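You operate a simulated robot arm through the tools that you are given. There is no shell and no other tool. Be economical: measure what you need, move in short steps, check, and stop when the job is done.

Carry out the task below with a simulated two-armed robot. There is one attempt and no reset: what you move stays moved.

## Task
Put one of the large oranges from the back of the tall bench in the black tray. Take the door wedge and put it on the blue tray. Take the orange handled jug on the desk top in front of the grey boxes and put it away on the shelf of the tall table. Fetch the small elbow and set it on the desk top in front of the grey boxes. Take the small tee and leave it on the middle of the drawer bench. Open the left blue drawer, put the pink tape from the inside of the left blue drawer on the top of the long desk and shut the drawer again. Do these in any order. Set down upright: orange handled jug.

Only the result counts: the job must be done as asked and must still hold three seconds after the hand-in. Knocking over, shifting, dropping, spilling or breaking anything else fails it.

## Robot
Two 7-joint arms with two-finger parallel grippers on one trunk, on a base that drives. Base frame: it is fixed to the floor where the robot stands at the start and does not move with it; the origin is under the middle of the robot, x ahead of it, y to its left, z up. Lengths are in m, angles in rad, forces in N, time in s.
The left shoulder is at the start at [0.07, 0.134, 1.176], the right one opposite. With the tool pointing down near the work surface each hand reaches from about 0.1 to 0.36 m from the robot's upright axis, wherever it stands, measured 20 degrees to its own side. Places, roughly: black tray (20x15x8 cm) [-1.2, -3.5, 0.8]; blue tray (27x19x3 cm) [6.4, 5.3, 0.8]; desk top in front of the grey boxes [6.1, 5.3, 0.8]; door wedge (12x5x3 cm) [6, 5.3, 0.3]; large orange (8x8x7 cm) [0.5, 0.2, 0.9]; left blue drawer [6.1, 3.6, 0.7]; middle of the drawer bench [6.1, 3, 0.9]; orange handled jug [6, 5.25, 0.75]; pink tape (6x6x2 cm) [6.1, 3.7, 0.7]; shelf of the tall table [6.2, -2.8, 0.4]; small elbow [6.5, 3.75, 1]; small tee [6.5, 3.75, 1]; top of the long desk [5, 5.4, 0.8]. Payload 1.57 kg a hand.
The tool frame of a hand sits at the grasp point between the pads (the TCP): z along the fingers, y along the line on which they close. The tips reach 0.03 m beyond it. Largest opening 0.08 m; finger width 0.017, thickness 0.012; the body of the gripper, 0.04 by 0.082 m, starts 0.08 m behind the TCP.
Orientation is that of the tool frame in the base frame, as [roll, pitch, yaw] about the fixed x, y, z axes, in that order (R = Rz(yaw) Ry(pitch) Rx(roll)). With the fingers straight down and closing along the base's y, the tool's x points along the base's -x, its y along +y and its z along -z.

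## Interface
- The arms move only by the tool nudge_tool. It takes "left_motion", "right_motion" or both (then of equal length, played together; a hand with none holds still); each is a list of rows, each a list of 2 entries, a list of its own where there are three numbers: the shift along the tool's x, y, z in m, then the turn, a rotation vector about the tool's x, y, z in rad. In form: [[[tx, ty, tz], [rx, ry, rz]], ...]. A call has 1 to 8 rows; each row is the pose to reach, as a shift and turn from the pose commanded when the call began, along the tool's axes at that moment. "left_fingers" and "right_fingers" are, for a hand that has rows, the finger opening in m, from 0 to 0.08, set as the call begins (left out, the last holds). Each row takes 0.2 s and may step no farther than 0.05 m and 0.15 rad from the row before; otherwise, or with a gripper value out of range, the whole call is refused. Where a pose cannot be reached the arm comes as near as it can. A force on the tool above 40 N (or 10 N above the force at the start of the call, whichever is more), or a blocked arm, ends the call early, and 0.2 s more pass. Each finger travels about 0.153 m/s and halts on what it meets, pressing with about 27 N; the grip force reading is that of the motor and also rises with nothing between the fingers. The clock runs only during rows and for 0.2 s after the last one: add rows that repeat a pose to give the fingers time. It gives the time, the measured TCP pose, the force on the tool (base axes), the opening and the grip force at its end, in the units of the frame above (readings bear some noise), with the torque about the TCP (base axes, N m) and any sound that the robot's microphone picked up.
- Cameras (640 x 400 px; columns grow to the right, rows downward): "scene" is now at [0.1362, 0.0058, 1.4004]; the picture's right is [0.05, -1.00, 0.00], its down [-0.64, -0.03, -0.77] and it looks along [0.77, 0.04, -0.64] (base axes); focal length 278 px, centre (320, 200). "left" rides on the left gripper at [0.072, 0.007, -0.122] in its tool frame; the picture's right is [-0.09, 1.00, 0.00], its down [-0.84, -0.08, -0.54] and it looks along [-0.54, -0.05, 0.84] (tool axes); focal length 238 px, centre (320, 200). "right" rides on the right gripper at [0.072, -0.007, -0.122] in its tool frame; the picture's right is [0.09, 1.00, 0.00], its down [-0.84, 0.08, -0.54] and it looks along [-0.54, 0.05, 0.84] (tool axes); focal length 238 px, centre (320, 200). There is no depth. A picture from a camera that has moved, and an enlarged one, comes with that camera's place and axes in the base frame and with its lens.
- snapshot(camera): a new picture of that camera. It takes no simulated time.
- slide_trunk(by): slides the trunk up (or, below 0, down) by that many m; the arms and the scene camera ride with it, the base frame stays. It gives what a move gives, with no picture.
- base_move(legs): drives the robot by 1 to 6 legs, each [ahead, left, turn to the left] in m, m and rad, along the robot's own axes; the way and the turn of a leg run together, so that a leg with both is an arc; at most 1.5 m and 3.142 rad a leg. The arms and the cameras ride along, it lands a little off, and it stops where it bumps. It gives what a move gives.
- pan_tilt(pan, tilt): turns the head with the scene camera to pan (to the left, within 1.501 rad either way) and tilt (down, from -0.506 to 1.204), counted from straight ahead of the robot. It gives what a move gives.
- enlarge(camera, box): a new picture of the part [left, top, right, bottom] of that camera's present view, enlarged. It takes no simulated time.
- close_job(): hands the job in; it is judged then, once.

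Work in short steps. Places have to be worked out from the pictures, the camera data and where the tool is seen: move nearer, look again, correct. Check each grasp and each placing, and mend what went wrong. You have 207 turns and 194 pictures in all, those below and enlarged ones among them. Open the grippers and draw the arms clear of the work before you hand the job in, unless the task says otherwise; then end with one line.

The tools are called after "Call:" by a JSON object that holds its "method" and its "body". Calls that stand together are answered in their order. nudge_tool: Moves the arms, as the interface text tells. Its arguments: {"type":"object","properties":{"left_motion":{"type":"array"},"left_fingers":{"type":"number"},"right_motion":{"type":"array"},"right_fingers":{"type":"number"}},"required":[]} The other tools are called the same way: slide_trunk (by) slides the trunk up or down; base_move (legs) drives the base; pan_tilt (pan, tilt) turns the head that bears the scene camera; snapshot (camera) takes a picture; enlarge (camera, box) takes an enlarged picture of a part of a camera's view; close_job () hands the job in.

At the start:

```text
time_s: 0.0
left_tcp_pos: [0.3878, 0.2284, 1.2125]
left_ee_rot: [-3.141, 0.0, -3.141]
left_wrist_force: [-0.4, -0.1, 0.2]
left_wrist_torque: [0.01, 0.01, 0.01]
left_opening: 0.08
left_finger_force: 0.2
right_tcp_pos: [0.3708, -0.1177, 1.2129]
right_ee_rot: [-3.141, 0.0, -3.141]
right_wrist_force: [0.2, -0.6, 0.4]
right_wrist_torque: [0.01, 0.02, 0.04]
right_opening: 0.0801
right_finger_force: 0.0
trunk travel left (down, up): [-0.75, 0.19]
robot x, y, heading: [-0.0002, 0.0005, -0.002]
head pan, tilt: [0.052, 0.689]
```

scene: 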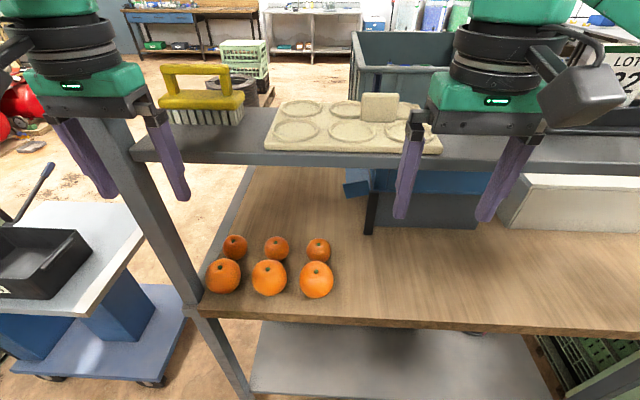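
right: 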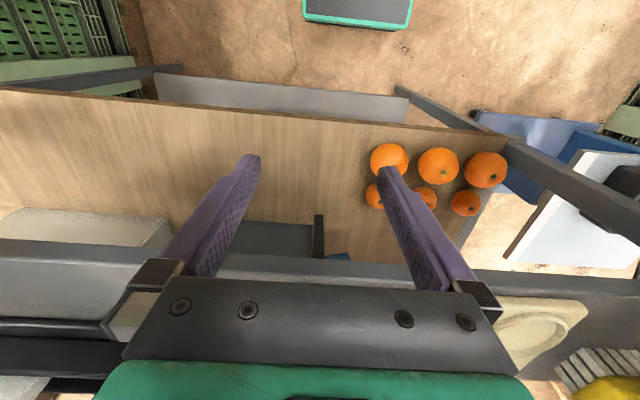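
left: 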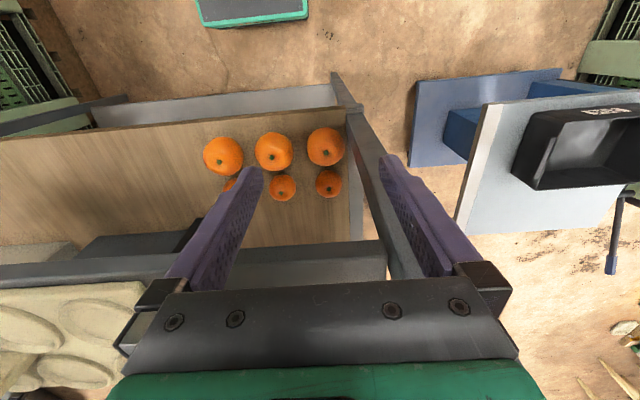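

The big oranges are the row nearest the robot, the middle one at about [0.51, 0.14, 0.86]. I'll zoom in to measure them.

Call:
{"method": "enlarge", "body": {"camera": "scene", "box": [180, 220, 380, 345]}}

Call:
{"method": "enlarge", "body": {"camera": "left", "box": [180, 100, 380, 225]}}

```text
3.20 times, centred on (280, 282) of scene
camera zoom: at [0.1362, 0.0058, 1.4004], right [0.05, -1.0, 0.0], down [-0.64, -0.03, -0.77], along [0.77, 0.04, -0.64], focal length 889 px, centre (448, -64)
```

zoom: 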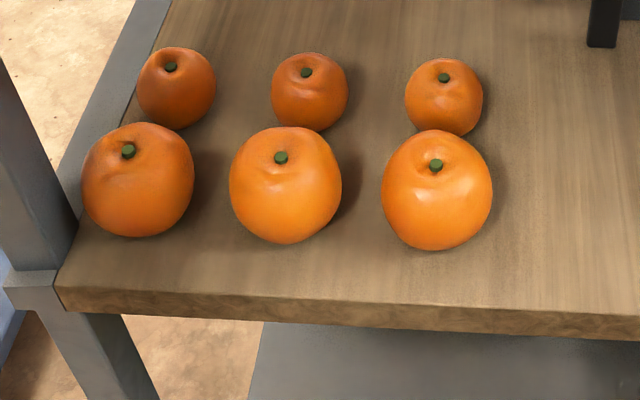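

```text
3.20 times, centred on (280, 162) of left
camera zoom: at [0.3164, 0.2341, 1.3351], right [0.09, 1.0, 0.0], down [0.84, -0.08, 0.54], along [0.54, -0.05, -0.84], focal length 763 px, centre (448, 320)
```

zoom: 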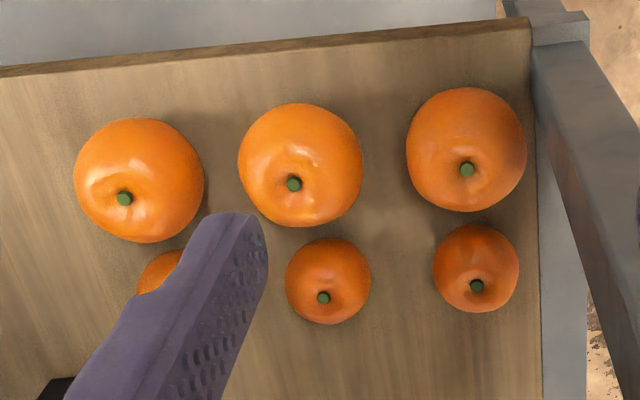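

The front edge of the overshelf works out near x≈0.45, z≈1.2, right above the oranges. So I'll come in with the gripper tilted forward from below. First I'll look to the right and left for driving room.

Call:
{"method": "pan_tilt", "body": {"pan": -1.45, "tilt": 0.35}}

Call:
{"method": "snapshot", "body": {"camera": "scene"}}

Call:
{"method": "pan_tilt", "body": {"pan": 1.45, "tilt": 0.35}}

Call:
{"method": "snapshot", "body": {"camera": "scene"}}

```text
time_s: 1.6
left_tcp_pos: [0.3883, 0.227, 1.2129]
left_ee_rot: [3.141, 0.002, -3.14]
left_wrist_force: [-0.2, -0.1, -0.2]
left_wrist_torque: [-0.03, 0.01, 0.02]
left_opening: 0.08
left_finger_force: 0.1
right_tcp_pos: [0.3709, -0.1182, 1.2128]
right_ee_rot: [3.139, -0.001, 3.141]
right_wrist_force: [-0.4, 1.2, 0.5]
right_wrist_torque: [0.01, -0.01, -0.02]
right_opening: 0.08
right_finger_force: 0.2
trunk travel left (down, up): [-0.75, 0.19]
robot x, y, heading: [0.0029, -0.0018, 0.006]
head pan, tilt: [-1.45, 0.351]
```

```text
188 pictures are left
camera scene: at [0.0623, -0.0911, 1.431], right [-0.99, -0.12, 0.0], down [-0.04, 0.34, -0.94], along [0.11, -0.93, -0.34], focal length 278 px, centre (320, 200)
```

scene: 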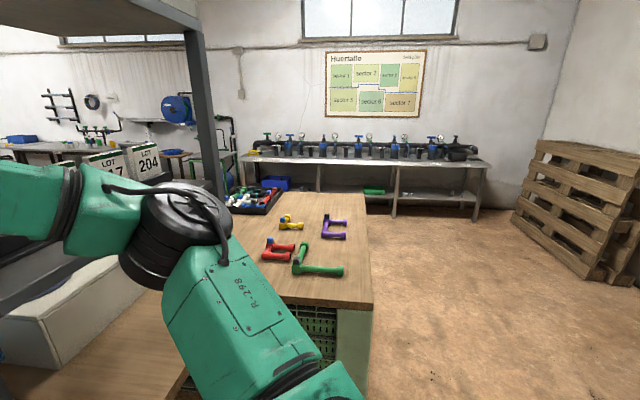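

```text
time_s: 4.1
left_tcp_pos: [0.387, 0.2282, 1.2132]
left_ee_rot: [3.141, 0.0, -3.14]
left_wrist_force: [-2.0, 0.9, 0.8]
left_wrist_torque: [-0.01, -0.01, 0.01]
left_opening: 0.08
left_finger_force: 0.0
right_tcp_pos: [0.3702, -0.1177, 1.2123]
right_ee_rot: [3.138, 0.0, 3.141]
right_wrist_force: [0.6, -0.2, 0.5]
right_wrist_torque: [0.0, -0.02, -0.01]
right_opening: 0.08
right_finger_force: 0.1
trunk travel left (down, up): [-0.75, 0.19]
robot x, y, heading: [-0.0017, -0.0012, -0.001]
head pan, tilt: [1.45, 0.351]
```

```text
187 pictures are left
camera scene: at [0.0622, 0.0938, 1.431], right [0.99, -0.12, 0.0], down [-0.04, -0.34, -0.94], along [0.11, 0.93, -0.34], focal length 278 px, centre (320, 200)
```

scene: 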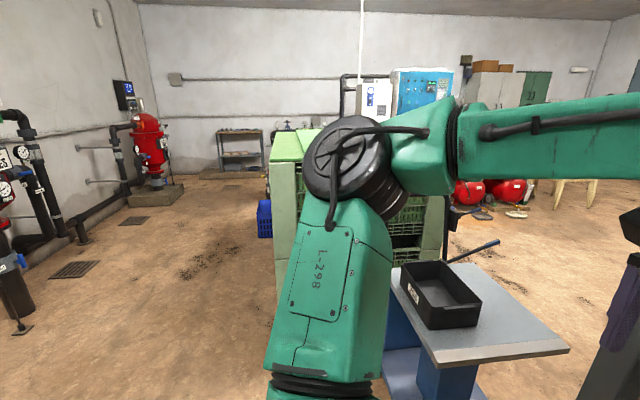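

The black tray is at the right end of the far bench, and the floor on the right is free. I'll back off, shift right so the left hand lines up with the right-hand big orange, and pitch the left hand 45° forward.

Call:
{"method": "base_move", "body": {"legs": [[-0.2, -0.197, 0]]}}

Call:
{"method": "nudge_tool", "body": {"left_motion": [[[0, 0, 0], [0, -0.14, 0]], [[0, 0, 0], [0, -0.28, 0]], [[0, 0, 0], [0, -0.42, 0]], [[0, 0, 0], [0, -0.56, 0]], [[0, 0, 0], [0, -0.7, 0]], [[0, 0, 0], [0, -0.8, 0]], [[0, 0, 0], [0, -0.8, 0]]], "left_fingers": 0.08, "right_motion": [[[0.03, 0, 0], [0, 0, 0]], [[0.06, 0, 0], [0, 0, 0]], [[0.1, 0, 0], [0, 0, 0]], [[0.1, 0, 0], [0, 0, 0]], [[0.1, 0, 0], [0, 0, 0]], [[0.1, 0, 0], [0, 0, 0]], [[0.1, 0, 0], [0, 0, 0]]]}}

Call:
{"method": "slide_trunk", "body": {"by": -0.27}}

Call:
{"method": "pan_tilt", "body": {"pan": 0.3, "tilt": 0.5}}

Call:
{"method": "snapshot", "body": {"camera": "scene"}}

Call:
{"method": "snapshot", "body": {"camera": "left"}}

```text
time_s: 6.1
left_tcp_pos: [0.1928, 0.0344, 1.2108]
left_ee_rot: [-3.139, 0.0, -3.14]
left_wrist_force: [0.0, 0.2, 0.5]
left_wrist_torque: [0.02, 0.0, -0.04]
left_opening: 0.08
left_finger_force: 0.0
right_tcp_pos: [0.1763, -0.3119, 1.2126]
right_ee_rot: [3.142, -0.001, -3.141]
right_wrist_force: [0.0, -1.3, 0.1]
right_wrist_torque: [-0.04, 0.0, -0.02]
right_opening: 0.0801
right_finger_force: 0.0
trunk travel left (down, up): [-0.75, 0.19]
robot x, y, heading: [-0.1942, -0.1951, 0.0]
head pan, tilt: [1.45, 0.351]
```

```text
time_s: 7.7
left_tcp_pos: [0.2016, 0.0385, 1.2329]
left_ee_rot: [-3.14, 0.801, -3.139]
left_wrist_force: [0.5, -0.2, 0.3]
left_wrist_torque: [-0.01, 0.0, 0.03]
left_opening: 0.08
left_finger_force: 0.0
left hand out of reach, approached as far as the arm can: row 6, 7
right_tcp_pos: [0.0756, -0.3109, 1.2141]
right_ee_rot: [-3.142, 0.0, 3.14]
right_wrist_force: [-0.1, -0.2, 0.1]
right_wrist_torque: [0.0, 0.01, 0.01]
right_opening: 0.08
right_finger_force: 0.1
trunk travel left (down, up): [-0.75, 0.19]
robot x, y, heading: [-0.1956, -0.1972, 0.004]
head pan, tilt: [1.45, 0.351]
```

```text
time_s: 10.4
left_tcp_pos: [0.1999, 0.038, 0.9634]
left_ee_rot: [3.141, 0.8, -3.14]
left_wrist_force: [-0.8, -0.6, 0.3]
left_wrist_torque: [0.0, 0.01, 0.0]
left_opening: 0.08
left_finger_force: 0.1
right_tcp_pos: [0.0772, -0.3105, 0.943]
right_ee_rot: [3.14, 0.002, -3.14]
right_wrist_force: [0.3, 0.1, -0.3]
right_wrist_torque: [-0.01, 0.01, 0.01]
right_opening: 0.0801
right_finger_force: 0.1
trunk travel left (down, up): [-0.48, 0.46]
robot x, y, heading: [-0.1911, -0.1946, 0.004]
head pan, tilt: [1.45, 0.351]
```

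```text
time_s: 11.8
left_tcp_pos: [0.2007, 0.0375, 0.964]
left_ee_rot: [-3.14, 0.801, -3.14]
left_wrist_force: [-0.2, -0.4, -0.3]
left_wrist_torque: [0.0, -0.01, -0.02]
left_opening: 0.0802
left_finger_force: 0.0
right_tcp_pos: [0.0764, -0.3106, 0.9439]
right_ee_rot: [3.141, 0.0, -3.141]
right_wrist_force: [0.0, -0.2, -0.7]
right_wrist_torque: [0.05, 0.01, -0.01]
right_opening: 0.08
right_finger_force: 0.2
trunk travel left (down, up): [-0.48, 0.46]
robot x, y, heading: [-0.1932, -0.197, 0.0]
head pan, tilt: [0.3, 0.499]
```

```text
186 pictures are left
camera scene: at [-0.0571, -0.1669, 1.1473], right [0.3, -0.96, 0.0], down [-0.46, -0.14, -0.88], along [0.84, 0.26, -0.48], focal length 278 px, centre (320, 200)
```

scene: 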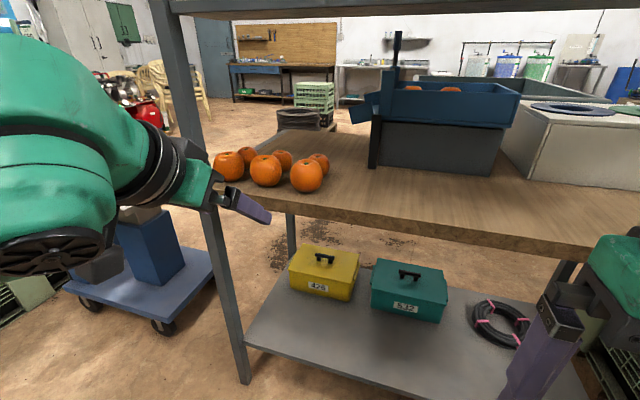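

```text
185 pictures are left
camera left: at [0.0644, 0.0444, 0.997], right [0.06, 1.0, 0.07], down [0.19, -0.08, 0.98], along [0.98, -0.05, -0.2], focal length 238 px, centre (320, 200)
```

left: 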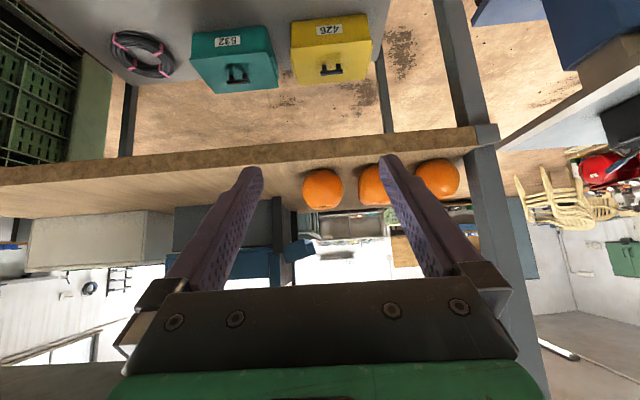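

The right large orange is centred at about [0.476, 0.030, 0.892], on a bench top at about 0.856. I'll drive forward while the hand stays above and short of it.

Call:
{"method": "base_move", "body": {"legs": [[0.17, -0.008, 0]]}}

Call:
{"method": "snapshot", "body": {"camera": "left"}}

```text
time_s: 13.2
left_tcp_pos: [0.3721, 0.0278, 0.9635]
left_ee_rot: [-3.141, 0.799, 3.141]
left_wrist_force: [-0.3, 0.1, 0.9]
left_wrist_torque: [0.02, -0.01, 0.0]
left_opening: 0.0798
left_finger_force: 0.0
right_tcp_pos: [0.2458, -0.319, 0.944]
right_ee_rot: [3.14, 0.0, 3.138]
right_wrist_force: [1.0, -0.4, -0.4]
right_wrist_torque: [0.01, 0.01, 0.02]
right_opening: 0.0801
right_finger_force: 0.1
trunk travel left (down, up): [-0.48, 0.46]
robot x, y, heading: [-0.0244, -0.2, -0.004]
head pan, tilt: [0.3, 0.499]
```

```text
184 pictures are left
camera left: at [0.2356, 0.0354, 0.9969], right [0.07, 1.0, 0.07], down [0.19, -0.08, 0.98], along [0.98, -0.05, -0.2], focal length 238 px, centre (320, 200)
```

left: 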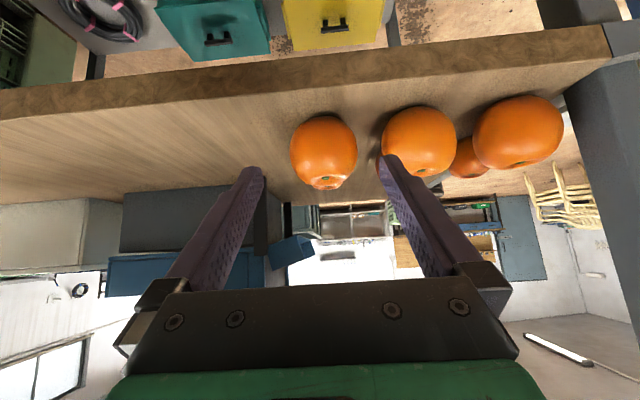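

The orange is now measured at x≈0.482, y≈0.030, and the neighbour gap is fine. I'll drive forward 0.108 with the tips just above its top, then check before lowering.

Call:
{"method": "base_move", "body": {"legs": [[0.108, 0.002, 0.004]]}}

Call:
{"method": "snapshot", "body": {"camera": "left"}}

Call:
{"method": "snapshot", "body": {"camera": "scene"}}

```text
time_s: 14.4
left_tcp_pos: [0.4791, 0.0301, 0.9634]
left_ee_rot: [3.14, 0.798, 3.142]
left_wrist_force: [0.3, -0.9, -1.0]
left_wrist_torque: [0.03, 0.02, -0.04]
left_opening: 0.0801
left_finger_force: 0.0
right_tcp_pos: [0.3543, -0.3174, 0.9437]
right_ee_rot: [3.14, -0.001, 3.141]
right_wrist_force: [1.3, 0.3, -0.3]
right_wrist_torque: [0.01, 0.05, 0.03]
right_opening: 0.0799
right_finger_force: 0.1
trunk travel left (down, up): [-0.48, 0.46]
robot x, y, heading: [0.0823, -0.1995, -0.003]
head pan, tilt: [0.3, 0.499]
```

```text
183 pictures are left
camera left: at [0.3418, 0.0378, 0.9969], right [0.06, 1.0, 0.07], down [0.19, -0.08, 0.98], along [0.98, -0.05, -0.2], focal length 238 px, centre (320, 200)
```

left: 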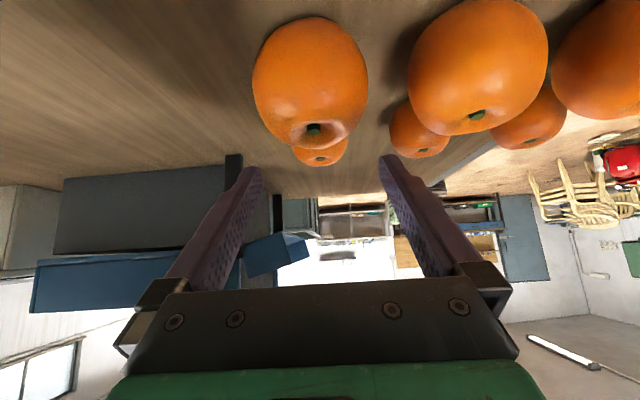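

```text
182 pictures are left
camera scene: at [0.2203, -0.1735, 1.1472], right [0.29, -0.96, 0.0], down [-0.46, -0.14, -0.88], along [0.84, 0.26, -0.48], focal length 278 px, centre (320, 200)
```

scene: 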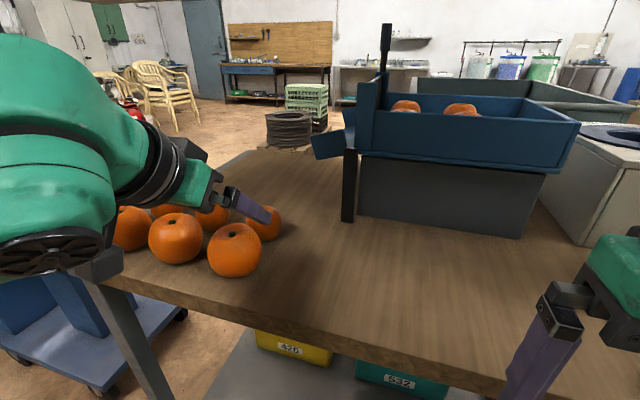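

The orange is centred between the fingers (x 0.476, y 0.0305). I'll lower straight down about 0.068 m.

Call:
{"method": "nudge_tool", "body": {"left_motion": [[[0.017, 0.0004, 0.016], [0, 0, 0]], [[0.034, 0.0004, 0.032], [0, 0, 0]], [[0.05, 0.0004, 0.046], [0, 0, 0]], [[0.05, 0.0004, 0.046], [0, 0, 0]]]}}

Call:
{"method": "snapshot", "body": {"camera": "left"}}

Call:
{"method": "snapshot", "body": {"camera": "scene"}}

```text
time_s: 15.4
left_tcp_pos: [0.5089, 0.0401, 0.9295]
left_ee_rot: [-3.139, 0.799, 3.142]
left_wrist_force: [0.0, 0.0, -0.3]
left_wrist_torque: [-0.01, -0.02, 0.0]
left_opening: 0.0802
left_finger_force: 0.0
left hand out of reach, approached as far as the arm can: row 1, 2, 3, 4
right_tcp_pos: [0.353, -0.3176, 0.9436]
right_ee_rot: [3.138, 0.0, 3.14]
right_wrist_force: [-0.6, -0.6, 0.2]
right_wrist_torque: [0.0, -0.01, -0.01]
right_opening: 0.08
right_finger_force: 0.0
trunk travel left (down, up): [-0.48, 0.46]
robot x, y, heading: [0.0818, -0.201, -0.001]
head pan, tilt: [0.3, 0.499]
```

```text
181 pictures are left
camera left: at [0.3717, 0.0469, 0.9628], right [0.06, 1.0, 0.07], down [0.2, -0.08, 0.98], along [0.98, -0.05, -0.2], focal length 238 px, centre (320, 200)
```

left: 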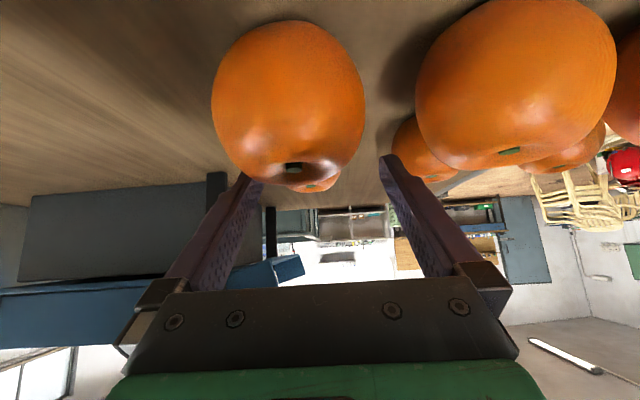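

```text
180 pictures are left
camera scene: at [0.2198, -0.1734, 1.1473], right [0.29, -0.96, 0.0], down [-0.46, -0.14, -0.88], along [0.84, 0.26, -0.48], focal length 278 px, centre (320, 200)
```

scene: 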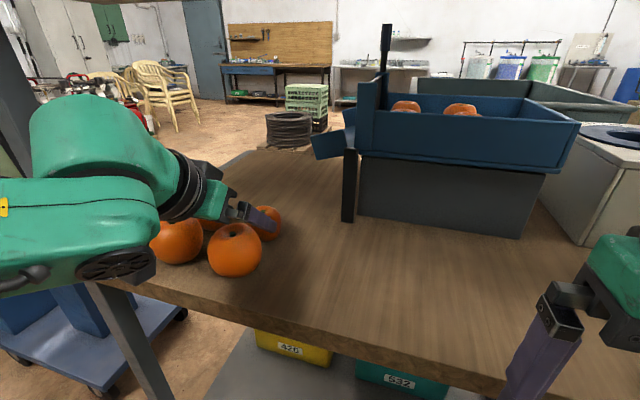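

The arm hit a reach limit and drifted forward and left without contact. I'll raise the trunk first to get clear, then restore the hand pose and lower with the trunk instead.

Call:
{"method": "slide_trunk", "body": {"by": 0.05}}

Call:
{"method": "nudge_tool", "body": {"left_motion": [[[0, 0, -0.03], [0, 0, 0]], [[-0.0035, -0.005, -0.045], [0, 0, 0]], [[-0.0035, -0.005, -0.045], [0, 0, 0]]]}}

```text
time_s: 16.4
left_tcp_pos: [0.5088, 0.0411, 0.9794]
left_ee_rot: [-3.14, 0.8, 3.141]
left_wrist_force: [0.6, 0.2, 0.6]
left_wrist_torque: [-0.03, -0.03, 0.02]
left_opening: 0.0801
left_finger_force: 0.0
right_tcp_pos: [0.3532, -0.3167, 0.9933]
right_ee_rot: [3.139, 0.001, 3.138]
right_wrist_force: [0.0, 1.2, 0.3]
right_wrist_torque: [-0.01, 0.0, 0.0]
right_opening: 0.0798
right_finger_force: 0.1
trunk travel left (down, up): [-0.53, 0.41]
robot x, y, heading: [0.0795, -0.2004, -0.001]
head pan, tilt: [0.3, 0.499]
```

```text
time_s: 17.1
left_tcp_pos: [0.4789, 0.035, 1.0128]
left_ee_rot: [-3.14, 0.8, -3.141]
left_wrist_force: [-0.7, -0.3, 0.3]
left_wrist_torque: [0.0, 0.01, 0.01]
left_opening: 0.0802
left_finger_force: 0.0
right_tcp_pos: [0.3528, -0.3171, 0.9948]
right_ee_rot: [3.141, 0.0, 3.14]
right_wrist_force: [0.2, -1.1, -0.5]
right_wrist_torque: [-0.02, -0.02, -0.03]
right_opening: 0.08
right_finger_force: 0.1
trunk travel left (down, up): [-0.53, 0.41]
robot x, y, heading: [0.0793, -0.2014, -0.004]
head pan, tilt: [0.3, 0.499]
```

Commands are taken relative to the reached pose, which helps. I'll correct y, slide the trunk down partway and check alignment.

Call:
{"method": "nudge_tool", "body": {"left_motion": [[[0, -0.0045, 0.0], [0, 0, 0]], [[0, -0.0045, 0.0], [0, 0, 0]]]}}

Call:
{"method": "slide_trunk", "body": {"by": -0.06}}

Call:
{"method": "snapshot", "body": {"camera": "left"}}

```text
time_s: 17.8
left_tcp_pos: [0.4788, 0.0298, 1.0126]
left_ee_rot: [-3.14, 0.799, -3.14]
left_wrist_force: [0.6, -0.6, -0.5]
left_wrist_torque: [0.01, 0.01, -0.01]
left_opening: 0.0801
left_finger_force: 0.0
right_tcp_pos: [0.3521, -0.3166, 0.9945]
right_ee_rot: [3.14, 0.0, 3.141]
right_wrist_force: [0.2, 0.2, -0.5]
right_wrist_torque: [-0.03, -0.01, 0.02]
right_opening: 0.0797
right_finger_force: 0.1
trunk travel left (down, up): [-0.53, 0.41]
robot x, y, heading: [0.0824, -0.2037, -0.004]
head pan, tilt: [0.3, 0.499]
```

```text
time_s: 18.8
left_tcp_pos: [0.479, 0.0302, 0.9523]
left_ee_rot: [3.14, 0.8, -3.141]
left_wrist_force: [0.0, 0.2, 0.3]
left_wrist_torque: [0.01, -0.02, 0.03]
left_opening: 0.0801
left_finger_force: 0.0
right_tcp_pos: [0.3535, -0.3167, 0.9337]
right_ee_rot: [3.14, 0.0, 3.139]
right_wrist_force: [0.0, -0.4, 0.1]
right_wrist_torque: [0.04, -0.02, 0.01]
right_opening: 0.08
right_finger_force: 0.1
trunk travel left (down, up): [-0.47, 0.47]
robot x, y, heading: [0.0824, -0.2021, -0.002]
head pan, tilt: [0.3, 0.499]
```

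```text
179 pictures are left
camera left: at [0.3416, 0.037, 0.9861], right [0.06, 1.0, 0.07], down [0.2, -0.08, 0.98], along [0.98, -0.05, -0.2], focal length 238 px, centre (320, 200)
```

left: 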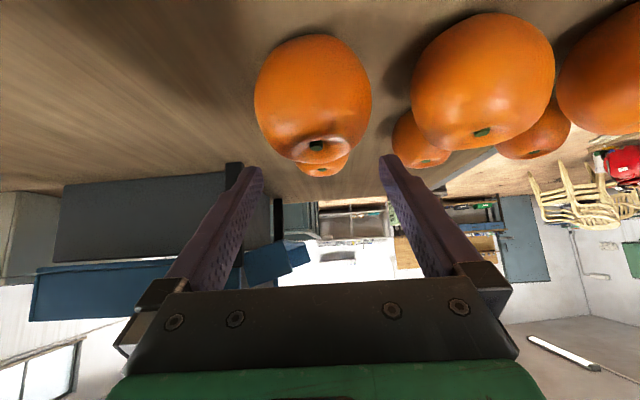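

The alignment is right once the camera's slight roll is accounted for. I'll slide down the remaining 0.059.

Call:
{"method": "slide_trunk", "body": {"by": -0.058}}

Call:
{"method": "snapshot", "body": {"camera": "left"}}

```text
time_s: 19.7
left_tcp_pos: [0.4791, 0.0317, 0.8943]
left_ee_rot: [3.141, 0.799, -3.141]
left_wrist_force: [-0.8, 0.3, -0.6]
left_wrist_torque: [0.02, 0.0, -0.04]
left_opening: 0.0801
left_finger_force: 0.0
right_tcp_pos: [0.3529, -0.3177, 0.8762]
right_ee_rot: [3.14, 0.0, 3.14]
right_wrist_force: [-0.5, 0.1, -0.2]
right_wrist_torque: [0.01, -0.04, -0.01]
right_opening: 0.0801
right_finger_force: 0.1
trunk travel left (down, up): [-0.412, 0.528]
robot x, y, heading: [0.0791, -0.1986, -0.004]
head pan, tilt: [0.3, 0.499]
```

```text
178 pictures are left
camera left: at [0.3416, 0.037, 0.9281], right [0.06, 1.0, 0.07], down [0.2, -0.08, 0.98], along [0.98, -0.05, -0.2], focal length 238 px, centre (320, 200)
```

left: 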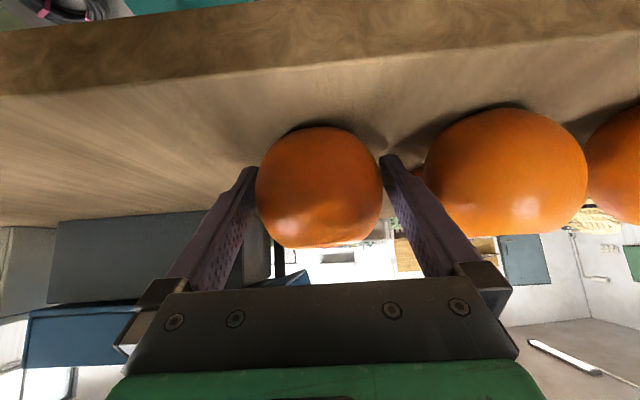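

Orange sits between the fingers at equator height. I'll close on it.

Call:
{"method": "nudge_tool", "body": {"left_motion": [[[0, 0, 0], [0, 0, 0]], [[0, 0, 0], [0, 0, 0]], [[0, 0, 0], [0, 0, 0]]], "left_fingers": 0.06}}

Call:
{"method": "slide_trunk", "body": {"by": 0.08}}

Call:
{"method": "snapshot", "body": {"camera": "left"}}

```text
time_s: 20.5
left_tcp_pos: [0.4781, 0.0292, 0.8949]
left_ee_rot: [3.141, 0.8, 3.141]
left_wrist_force: [0.2, -0.4, 0.3]
left_wrist_torque: [-0.02, 0.04, -0.02]
left_opening: 0.073
left_finger_force: 24.9
right_tcp_pos: [0.3525, -0.3185, 0.8758]
right_ee_rot: [3.139, -0.001, 3.141]
right_wrist_force: [0.2, 0.2, -0.7]
right_wrist_torque: [0.04, 0.0, 0.01]
right_opening: 0.0802
right_finger_force: 0.2
trunk travel left (down, up): [-0.412, 0.528]
robot x, y, heading: [0.0828, -0.2041, -0.003]
head pan, tilt: [0.3, 0.499]
```

```text
time_s: 21.7
left_tcp_pos: [0.4785, 0.0314, 0.9734]
left_ee_rot: [-3.141, 0.797, -3.139]
left_wrist_force: [1.4, -0.4, -1.5]
left_wrist_torque: [0.0, -0.02, 0.01]
left_opening: 0.0728
left_finger_force: 25.4
right_tcp_pos: [0.3539, -0.3171, 0.9564]
right_ee_rot: [3.141, 0.0, 3.14]
right_wrist_force: [0.7, 0.0, -0.7]
right_wrist_torque: [-0.04, -0.02, 0.04]
right_opening: 0.0798
right_finger_force: 0.1
trunk travel left (down, up): [-0.492, 0.448]
robot x, y, heading: [0.0836, -0.2042, -0.001]
head pan, tilt: [0.3, 0.499]
```

```text
177 pictures are left
camera left: at [0.3421, 0.0371, 1.0078], right [0.06, 1.0, 0.07], down [0.2, -0.08, 0.98], along [0.98, -0.05, -0.2], focal length 238 px, centre (320, 200)
```

left: 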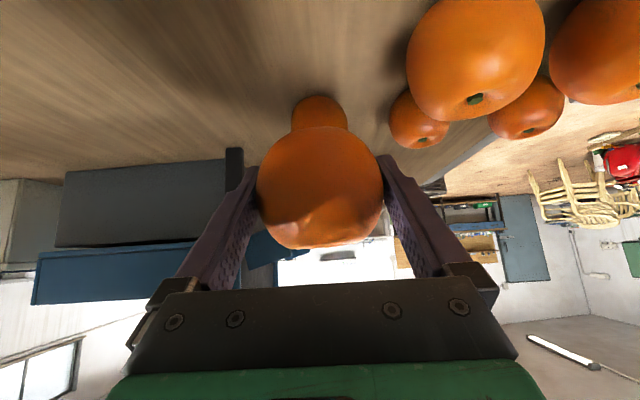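

The orange is held (opening 0.073, and the lift shows it clear). I'll back off 0.6 and turn right to face the far bench.

Call:
{"method": "base_move", "body": {"legs": [[-0.6, 0, 0], [0, 0, -1.57]]}}

Call:
{"method": "pan_tilt", "body": {"pan": 0.0, "tilt": 0.35}}

Call:
{"method": "snapshot", "body": {"camera": "scene"}}

```text
time_s: 28.9
left_tcp_pos: [-0.2782, -0.5928, 0.9735]
left_ee_rot: [-3.141, 0.799, 1.6]
left_wrist_force: [-0.2, 0.3, -1.6]
left_wrist_torque: [-0.01, 0.01, -0.02]
left_opening: 0.0728
left_finger_force: 24.8
right_tcp_pos: [-0.6298, -0.478, 0.9567]
right_ee_rot: [3.14, 0.001, 1.597]
right_wrist_force: [-0.2, -0.5, -0.2]
right_wrist_torque: [-0.03, 0.0, -0.01]
right_opening: 0.08
right_finger_force: 0.0
trunk travel left (down, up): [-0.492, 0.448]
robot x, y, heading: [-0.5243, -0.2039, -1.544]
head pan, tilt: [0.3, 0.499]
```

```text
time_s: 29.7
left_tcp_pos: [-0.2777, -0.5933, 0.9732]
left_ee_rot: [-3.14, 0.798, 1.6]
left_wrist_force: [0.3, 0.0, -2.5]
left_wrist_torque: [-0.04, -0.02, 0.03]
left_opening: 0.0727
left_finger_force: 24.8
right_tcp_pos: [-0.6299, -0.4779, 0.9551]
right_ee_rot: [3.14, 0.001, 1.598]
right_wrist_force: [-0.1, 0.2, 0.1]
right_wrist_torque: [-0.02, -0.01, 0.02]
right_opening: 0.08
right_finger_force: 0.0
trunk travel left (down, up): [-0.492, 0.448]
robot x, y, heading: [-0.5218, -0.2048, -1.541]
head pan, tilt: [0.0, 0.351]
```

```text
176 pictures are left
camera scene: at [-0.517, -0.3452, 1.1729], right [-1.0, -0.03, 0.0], down [-0.01, 0.34, -0.94], along [0.03, -0.94, -0.34], focal length 278 px, centre (320, 200)
```

scene: 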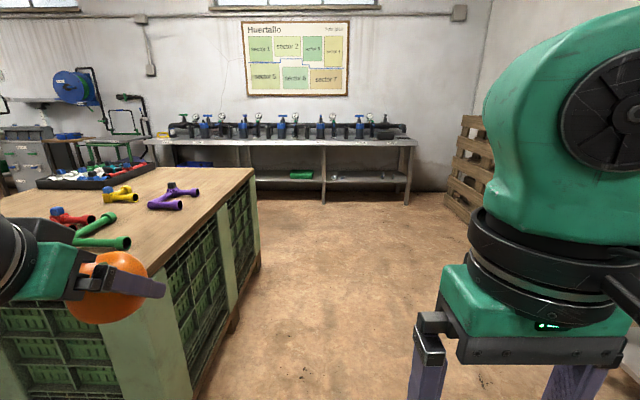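

The route down the right lane is clear, with the bench side at x≈0 and pallets at x≈-1.95. I'll go sideways, then ahead toward the tray.

Call:
{"method": "base_move", "body": {"legs": [[0, 0.0, -0.03], [0, -0.7, 0], [1.0, 0, 0], [0.8, 0, 0]]}}

Call:
{"method": "snapshot", "body": {"camera": "scene"}}

```text
time_s: 42.5
left_tcp_pos: [-0.9731, -2.3979, 0.9739]
left_ee_rot: [3.141, 0.799, 1.573]
left_wrist_force: [-0.2, -0.2, -1.7]
left_wrist_torque: [0.02, 0.0, 0.02]
left_opening: 0.0729
left_finger_force: 24.9
right_tcp_pos: [-1.3204, -2.2722, 0.9564]
right_ee_rot: [3.14, 0.001, 1.57]
right_wrist_force: [0.4, 0.2, -0.1]
right_wrist_torque: [-0.04, 0.0, 0.0]
right_opening: 0.0801
right_finger_force: 0.1
trunk travel left (down, up): [-0.492, 0.448]
robot x, y, heading: [-1.2031, -2.0005, -1.578]
head pan, tilt: [0.0, 0.351]
```

```text
175 pictures are left
camera scene: at [-1.2036, -2.143, 1.1729], right [-1.0, 0.0, 0.0], down [0.0, 0.34, -0.94], along [0.0, -0.94, -0.34], focal length 278 px, centre (320, 200)
```

scene: 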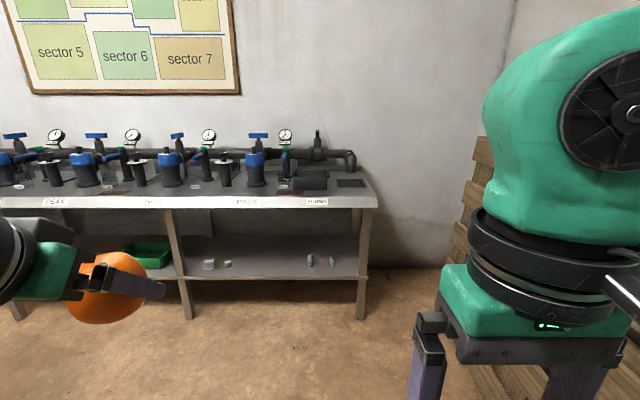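

Call:
{"method": "enlarge", "body": {"camera": "scene", "box": [200, 120, 400, 245]}}

```text
3.20 times, centred on (300, 182) of scene
camera zoom: at [-1.2036, -2.143, 1.1729], right [-1.0, 0.0, 0.0], down [0.0, 0.34, -0.94], along [0.0, -0.94, -0.34], focal length 889 px, centre (384, 256)
```

zoom: 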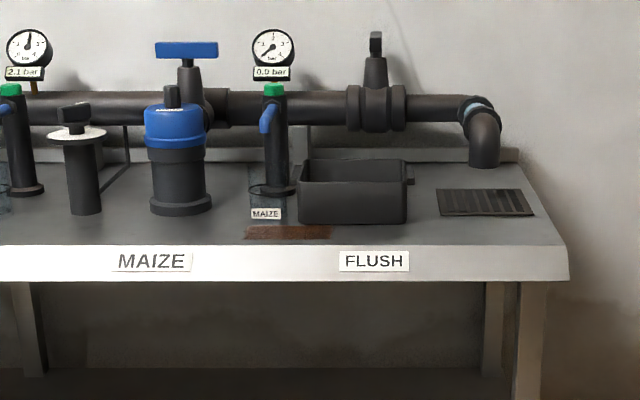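

The tray is about at [-1.15, -3.6], on a bench top near z 0.73. I'll line the left hand up with it and move closer.

Call:
{"method": "base_move", "body": {"legs": [[0, -0.17, 0], [0.7, 0, 0.008]]}}

Call:
{"method": "pan_tilt", "body": {"pan": 0.2, "tilt": 0.6}}

Call:
{"method": "snapshot", "body": {"camera": "scene"}}

Call:
{"method": "snapshot", "body": {"camera": "left"}}

```text
time_s: 47.3
left_tcp_pos: [-1.1487, -3.0896, 0.9748]
left_ee_rot: [-3.139, 0.798, 1.565]
left_wrist_force: [0.6, -0.7, -2.6]
left_wrist_torque: [-0.03, -0.01, 0.05]
left_opening: 0.0727
left_finger_force: 24.7
right_tcp_pos: [-1.4931, -2.9629, 0.9555]
right_ee_rot: [3.138, 0.001, 1.562]
right_wrist_force: [0.2, 0.9, -0.8]
right_wrist_torque: [0.0, -0.04, -0.03]
right_opening: 0.0799
right_finger_force: 0.0
trunk travel left (down, up): [-0.492, 0.448]
robot x, y, heading: [-1.3735, -2.6914, -1.583]
head pan, tilt: [0.0, 0.351]
```

```text
time_s: 48.1
left_tcp_pos: [-1.148, -3.09, 0.9733]
left_ee_rot: [-3.139, 0.795, 1.565]
left_wrist_force: [0.0, 0.1, -1.4]
left_wrist_torque: [0.0, 0.01, 0.0]
left_opening: 0.0729
left_finger_force: 24.9
right_tcp_pos: [-1.4946, -2.9622, 0.9564]
right_ee_rot: [3.14, 0.0, 1.561]
right_wrist_force: [-0.5, 0.6, 0.4]
right_wrist_torque: [0.03, 0.02, 0.02]
right_opening: 0.08
right_finger_force: 0.0
trunk travel left (down, up): [-0.492, 0.448]
robot x, y, heading: [-1.3755, -2.6922, -1.578]
head pan, tilt: [0.201, 0.6]
```

```text
173 pictures are left
camera scene: at [-1.3597, -2.8267, 1.1502], right [-0.98, -0.19, 0.0], down [-0.11, 0.55, -0.83], along [0.16, -0.81, -0.56], focal length 278 px, centre (320, 200)
```

scene: 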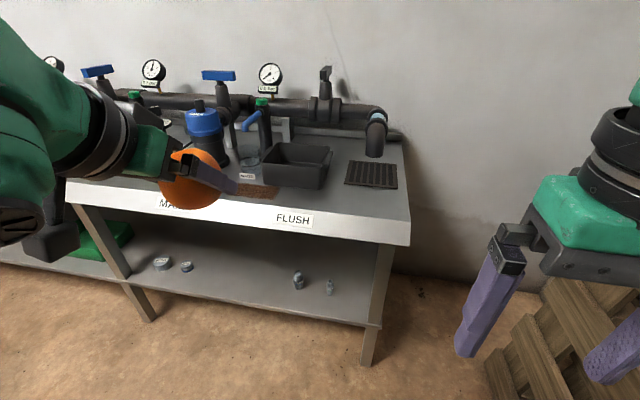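

```text
172 pictures are left
camera left: at [-1.1393, -2.9523, 1.0079], right [1.0, -0.07, 0.07], down [-0.08, -0.2, 0.98], along [-0.06, -0.98, -0.2], focal length 238 px, centre (320, 200)
```

left: 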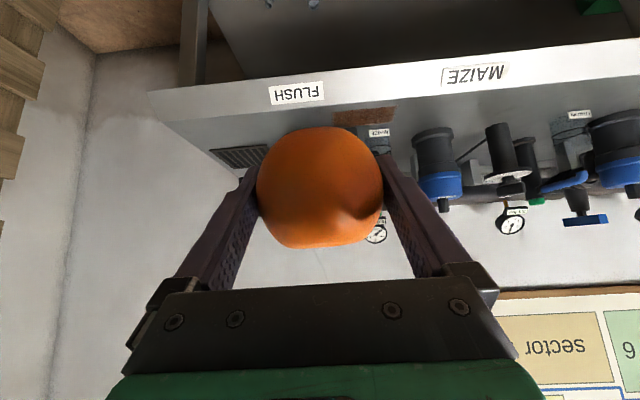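

The tray centre works out to [-1.162, -3.51], with the rim at z≈0.832 and the floor at about 0.76. I'll drive forward so the orange is over it, still high.

Call:
{"method": "base_move", "body": {"legs": [[0.41, -0.012, 0.005]]}}

Call:
{"method": "snapshot", "body": {"camera": "scene"}}

Call:
{"method": "snapshot", "body": {"camera": "left"}}

```text
time_s: 50.6
left_tcp_pos: [-1.1633, -3.5009, 0.9747]
left_ee_rot: [-3.139, 0.798, 1.565]
left_wrist_force: [0.3, 0.5, -2.0]
left_wrist_torque: [0.0, -0.01, 0.02]
left_opening: 0.0731
left_finger_force: 24.7
right_tcp_pos: [-1.5106, -3.3725, 0.9561]
right_ee_rot: [3.14, 0.001, 1.564]
right_wrist_force: [0.5, -0.7, -0.5]
right_wrist_torque: [-0.02, 0.01, -0.03]
right_opening: 0.0801
right_finger_force: 0.2
trunk travel left (down, up): [-0.492, 0.448]
robot x, y, heading: [-1.3943, -3.1016, -1.578]
head pan, tilt: [0.201, 0.6]
```

```text
171 pictures are left
camera scene: at [-1.3748, -3.2373, 1.1501], right [-0.98, -0.19, 0.0], down [-0.11, 0.55, -0.82], along [0.16, -0.81, -0.57], focal length 278 px, centre (320, 200)
```

scene: 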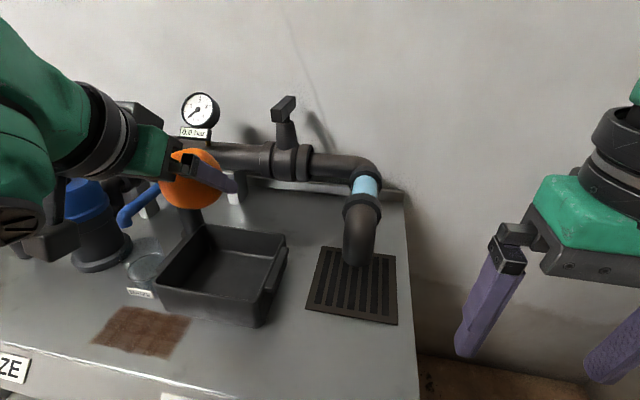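

```text
170 pictures are left
camera left: at [-1.1544, -3.3627, 1.0078], right [1.0, -0.07, 0.07], down [-0.08, -0.2, 0.98], along [-0.06, -0.98, -0.2], focal length 238 px, centre (320, 200)
```

left: 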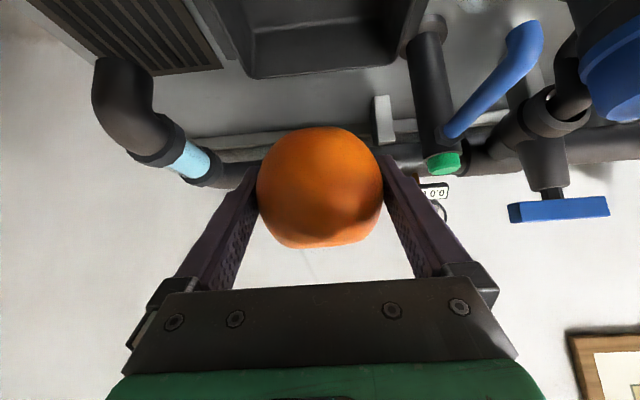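

The orange is over the tray interior. The right hand hangs near the bench corner, so I'll lift and retract it, then lower the orange with the trunk.

Call:
{"method": "nudge_tool", "body": {"right_motion": [[[0.0, 0, -0.04], [0, 0, 0]], [[0.0, 0, -0.08], [0, 0, 0]], [[0.0, 0, -0.12], [0, 0, 0]], [[0.0, 0, -0.12], [0, 0, 0]]]}}

Call:
{"method": "slide_trunk", "body": {"by": -0.155}}

Call:
{"method": "snapshot", "body": {"camera": "scene"}}

Call:
{"method": "snapshot", "body": {"camera": "left"}}

```text
time_s: 51.6
left_tcp_pos: [-1.1624, -3.501, 0.9734]
left_ee_rot: [3.141, 0.798, 1.565]
left_wrist_force: [0.3, 1.0, -1.9]
left_wrist_torque: [0.03, 0.01, 0.04]
left_opening: 0.0728
left_finger_force: 24.9
right_tcp_pos: [-1.5069, -3.3761, 1.0676]
right_ee_rot: [3.139, -0.001, 1.565]
right_wrist_force: [-0.3, 0.6, 0.1]
right_wrist_torque: [0.04, -0.01, 0.02]
right_opening: 0.08
right_finger_force: 0.0
right hand out of reach, approached as far as the arm can: row 3, 4
trunk travel left (down, up): [-0.492, 0.448]
robot x, y, heading: [-1.3919, -3.102, -1.575]
head pan, tilt: [0.201, 0.6]
```

```text
time_s: 53.4
left_tcp_pos: [-1.1618, -3.5003, 0.8195]
left_ee_rot: [-3.141, 0.8, 1.565]
left_wrist_force: [0.5, 0.7, -1.1]
left_wrist_torque: [-0.03, 0.01, 0.01]
left_opening: 0.0726
left_finger_force: 25.5
right_tcp_pos: [-1.5069, -3.3752, 0.9135]
right_ee_rot: [3.14, 0.003, 1.563]
right_wrist_force: [-0.4, -0.3, 0.4]
right_wrist_torque: [0.02, 0.0, -0.01]
right_opening: 0.08
right_finger_force: 0.0
trunk travel left (down, up): [-0.337, 0.603]
robot x, y, heading: [-1.3926, -3.0994, -1.578]
head pan, tilt: [0.201, 0.6]
```

```text
169 pictures are left
camera scene: at [-1.3748, -3.2368, 0.9952], right [-0.98, -0.19, 0.0], down [-0.11, 0.55, -0.82], along [0.16, -0.81, -0.57], focal length 278 px, centre (320, 200)
```

scene: 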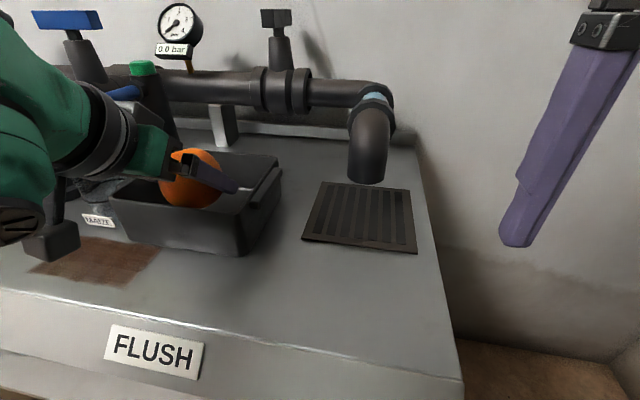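

```text
168 pictures are left
camera left: at [-1.1544, -3.3623, 0.8529], right [1.0, -0.07, 0.07], down [-0.08, -0.2, 0.98], along [-0.06, -0.98, -0.2], focal length 238 px, centre (320, 200)
```

left: 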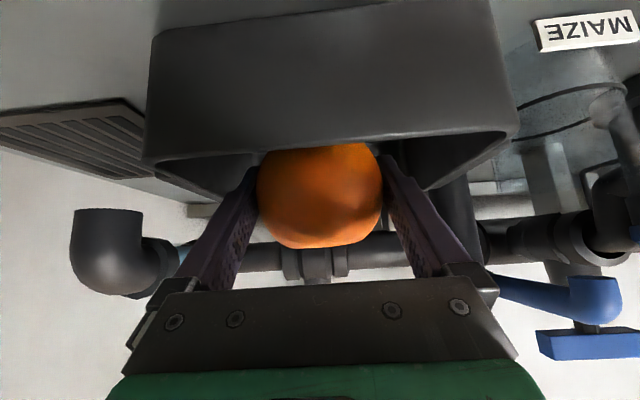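

The orange is inside the tray walls. I'll lower 1.5 cm more and open.

Call:
{"method": "slide_trunk", "body": {"by": -0.015}}

Call:
{"method": "nudge_tool", "body": {"left_motion": [[[0, 0, 0], [0, 0, 0]], [[0, 0, 0], [0, 0, 0]], [[0, 0, 0], [0, 0, 0]]], "left_fingers": 0.08}}

Call:
{"method": "slide_trunk", "body": {"by": 0.2}}

Call:
{"method": "snapshot", "body": {"camera": "scene"}}

```text
time_s: 54.0
left_tcp_pos: [-1.1626, -3.4994, 0.8051]
left_ee_rot: [-3.138, 0.801, 1.567]
left_wrist_force: [-0.2, 0.7, -1.5]
left_wrist_torque: [0.01, 0.01, 0.02]
left_opening: 0.0728
left_finger_force: 25.0
right_tcp_pos: [-1.5058, -3.3747, 0.8979]
right_ee_rot: [3.141, 0.001, 1.563]
right_wrist_force: [-0.1, -0.7, 1.1]
right_wrist_torque: [-0.01, 0.0, 0.0]
right_opening: 0.08
right_finger_force: 0.0
trunk travel left (down, up): [-0.322, 0.618]
robot x, y, heading: [-1.3894, -3.1, -1.576]
head pan, tilt: [0.201, 0.6]
```

```text
time_s: 54.9
left_tcp_pos: [-1.1624, -3.5001, 0.8042]
left_ee_rot: [-3.14, 0.799, 1.565]
left_wrist_force: [0.2, 0.7, 0.0]
left_wrist_torque: [0.04, 0.03, 0.0]
left_opening: 0.0802
left_finger_force: 0.0
right_tcp_pos: [-1.506, -3.3747, 0.8974]
right_ee_rot: [3.14, 0.0, 1.563]
right_wrist_force: [-0.3, -0.3, 0.1]
right_wrist_torque: [-0.01, 0.03, -0.01]
right_opening: 0.08
right_finger_force: 0.3
trunk travel left (down, up): [-0.322, 0.618]
robot x, y, heading: [-1.3915, -3.1031, -1.576]
head pan, tilt: [0.201, 0.6]
```

```text
time_s: 57.0
left_tcp_pos: [-1.1621, -3.4994, 1.0038]
left_ee_rot: [-3.139, 0.798, 1.566]
left_wrist_force: [0.3, -0.3, -0.2]
left_wrist_torque: [-0.03, 0.0, -0.01]
left_opening: 0.0798
left_finger_force: 0.2
right_tcp_pos: [-1.5063, -3.3739, 1.097]
right_ee_rot: [-3.142, 0.002, 1.564]
right_wrist_force: [-0.5, 0.0, 1.2]
right_wrist_torque: [0.03, -0.02, 0.01]
right_opening: 0.0802
right_finger_force: 0.1
trunk travel left (down, up): [-0.522, 0.418]
robot x, y, heading: [-1.3903, -3.1004, -1.584]
head pan, tilt: [0.201, 0.6]
```

```text
167 pictures are left
camera scene: at [-1.3749, -3.2368, 1.1802], right [-0.98, -0.19, 0.0], down [-0.11, 0.55, -0.82], along [0.16, -0.81, -0.57], focal length 278 px, centre (320, 200)
```

scene: 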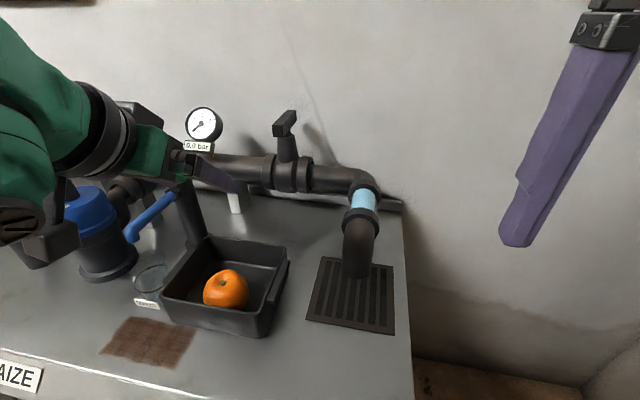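

The orange rests in the black tray. Next I'll back out along the known lane, turn to face +x, and strafe up to y≈0.7 to look for a way across the hall.

Call:
{"method": "base_move", "body": {"legs": [[-1.2, 0, 0], [0, 0.3, 0], [0, 0, 1.58], [0, 1.3, 0], [0, 1.3, 0]]}}

Call:
{"method": "slide_trunk", "body": {"by": 0.25}}

Call:
{"method": "pan_tilt", "body": {"pan": 0.35, "tilt": 0.3}}

Call:
{"method": "snapshot", "body": {"camera": "scene"}}

```text
time_s: 80.8
left_tcp_pos: [-0.8123, 0.9383, 1.0035]
left_ee_rot: [-3.139, 0.8, -3.067]
left_wrist_force: [0.2, 0.1, -0.1]
left_wrist_torque: [-0.01, 0.03, -0.01]
left_opening: 0.0803
left_finger_force: 0.1
right_tcp_pos: [-0.909, 0.5857, 1.0977]
right_ee_rot: [3.139, 0.003, -3.069]
right_wrist_force: [-0.5, -0.4, 1.3]
right_wrist_torque: [0.0, 0.01, 0.0]
right_opening: 0.0803
right_finger_force: 0.1
trunk travel left (down, up): [-0.522, 0.418]
robot x, y, heading: [-1.19, 0.6763, 0.069]
head pan, tilt: [0.201, 0.6]
```

```text
time_s: 83.4
left_tcp_pos: [-0.813, 0.9392, 1.2534]
left_ee_rot: [-3.139, 0.801, -3.067]
left_wrist_force: [-0.5, -0.3, 0.6]
left_wrist_torque: [0.02, 0.01, 0.0]
left_opening: 0.0798
left_finger_force: 0.2
right_tcp_pos: [-0.9099, 0.5865, 1.347]
right_ee_rot: [3.139, 0.001, -3.069]
right_wrist_force: [0.5, 0.3, 0.6]
right_wrist_torque: [0.0, -0.02, -0.02]
right_opening: 0.0797
right_finger_force: 0.0
trunk travel left (down, up): [-0.772, 0.168]
robot x, y, heading: [-1.1894, 0.6808, 0.075]
head pan, tilt: [0.201, 0.6]
```

```text
time_s: 84.2
left_tcp_pos: [-0.812, 0.9388, 1.254]
left_ee_rot: [-3.14, 0.8, -3.066]
left_wrist_force: [0.4, 0.0, 0.1]
left_wrist_torque: [0.03, 0.0, -0.01]
left_opening: 0.0799
left_finger_force: 0.1
right_tcp_pos: [-0.911, 0.5867, 1.3472]
right_ee_rot: [3.138, 0.002, -3.068]
right_wrist_force: [-0.3, 0.6, 0.1]
right_wrist_torque: [-0.05, 0.0, 0.01]
right_opening: 0.0802
right_finger_force: 0.1
trunk travel left (down, up): [-0.772, 0.168]
robot x, y, heading: [-1.1924, 0.6759, 0.076]
head pan, tilt: [0.351, 0.3]
```

```text
166 pictures are left
camera scene: at [-1.0549, 0.7209, 1.4576], right [0.41, -0.91, 0.0], down [-0.27, -0.12, -0.95], along [0.87, 0.39, -0.3], focal length 278 px, centre (320, 200)
```

scene: 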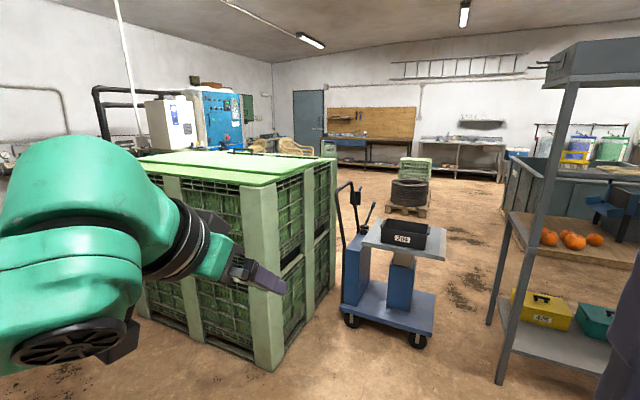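

The gaps beside the cart are only about 0.3–0.4 m, too narrow for the robot. I'll look left past the crate stack for another route.

Call:
{"method": "pan_tilt", "body": {"pan": 1.15, "tilt": 0.25}}

Call:
{"method": "snapshot", "body": {"camera": "scene"}}

```text
time_s: 85.3
left_tcp_pos: [-0.8129, 0.9384, 1.254]
left_ee_rot: [-3.139, 0.798, -3.066]
left_wrist_force: [-0.2, 0.6, -0.2]
left_wrist_torque: [0.01, 0.01, -0.01]
left_opening: 0.0799
left_finger_force: 0.2
right_tcp_pos: [-0.9094, 0.5867, 1.3474]
right_ee_rot: [3.14, 0.001, -3.066]
right_wrist_force: [-0.2, -1.0, -0.1]
right_wrist_torque: [0.0, 0.01, 0.0]
right_opening: 0.0796
right_finger_force: 0.1
trunk travel left (down, up): [-0.772, 0.168]
robot x, y, heading: [-1.1923, 0.6774, 0.072]
head pan, tilt: [1.15, 0.25]
```

```text
165 pictures are left
camera scene: at [-1.1081, 0.7704, 1.4624], right [0.94, -0.34, 0.0], down [-0.08, -0.23, -0.97], along [0.33, 0.91, -0.25], focal length 278 px, centre (320, 200)
```

scene: 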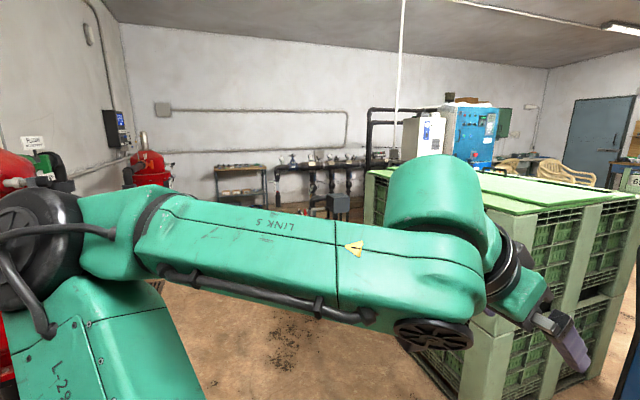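

I'll strafe 1.6 m further left in the open lane and look along the far side of the crates.

Call:
{"method": "base_move", "body": {"legs": [[0, 0, -0.072], [0.1, 1.4, 0]]}}

Call:
{"method": "pan_tilt", "body": {"pan": 0.45, "tilt": 0.3}}

Call:
{"method": "snapshot", "body": {"camera": "scene"}}

```text
time_s: 92.9
left_tcp_pos: [-0.6881, 2.3468, 1.2551]
left_ee_rot: [-3.141, 0.799, 3.136]
left_wrist_force: [0.1, 0.2, 0.2]
left_wrist_torque: [0.02, -0.03, -0.01]
left_opening: 0.0799
left_finger_force: 0.0
right_tcp_pos: [-0.8133, 2.0046, 1.3473]
right_ee_rot: [3.137, 0.004, 3.136]
right_wrist_force: [0.1, -0.4, 0.2]
right_wrist_torque: [0.01, -0.02, 0.04]
right_opening: 0.0798
right_finger_force: 0.0
trunk travel left (down, up): [-0.772, 0.168]
robot x, y, heading: [-1.0842, 2.1148, -0.007]
head pan, tilt: [1.15, 0.25]
```

```text
time_s: 94.0
left_tcp_pos: [-0.689, 2.3469, 1.2541]
left_ee_rot: [-3.141, 0.798, 3.139]
left_wrist_force: [-0.7, -0.8, -0.7]
left_wrist_torque: [0.01, -0.04, 0.0]
left_opening: 0.0799
left_finger_force: 0.0
right_tcp_pos: [-0.8133, 2.0028, 1.347]
right_ee_rot: [3.14, 0.0, 3.137]
right_wrist_force: [-0.3, -0.4, 0.7]
right_wrist_torque: [-0.02, 0.02, -0.01]
right_opening: 0.0799
right_finger_force: 0.0
trunk travel left (down, up): [-0.772, 0.168]
robot x, y, heading: [-1.0877, 2.1156, -0.005]
head pan, tilt: [0.45, 0.3]
```

```text
164 pictures are left
camera scene: at [-0.9515, 2.1583, 1.4577], right [0.43, -0.9, 0.0], down [-0.27, -0.13, -0.96], along [0.86, 0.41, -0.3], focal length 278 px, centre (320, 200)
```

scene: 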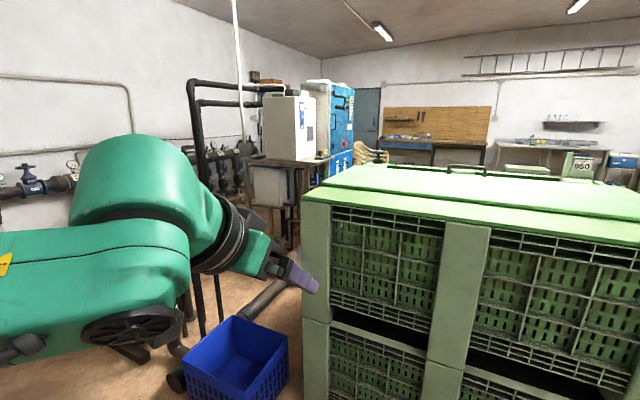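

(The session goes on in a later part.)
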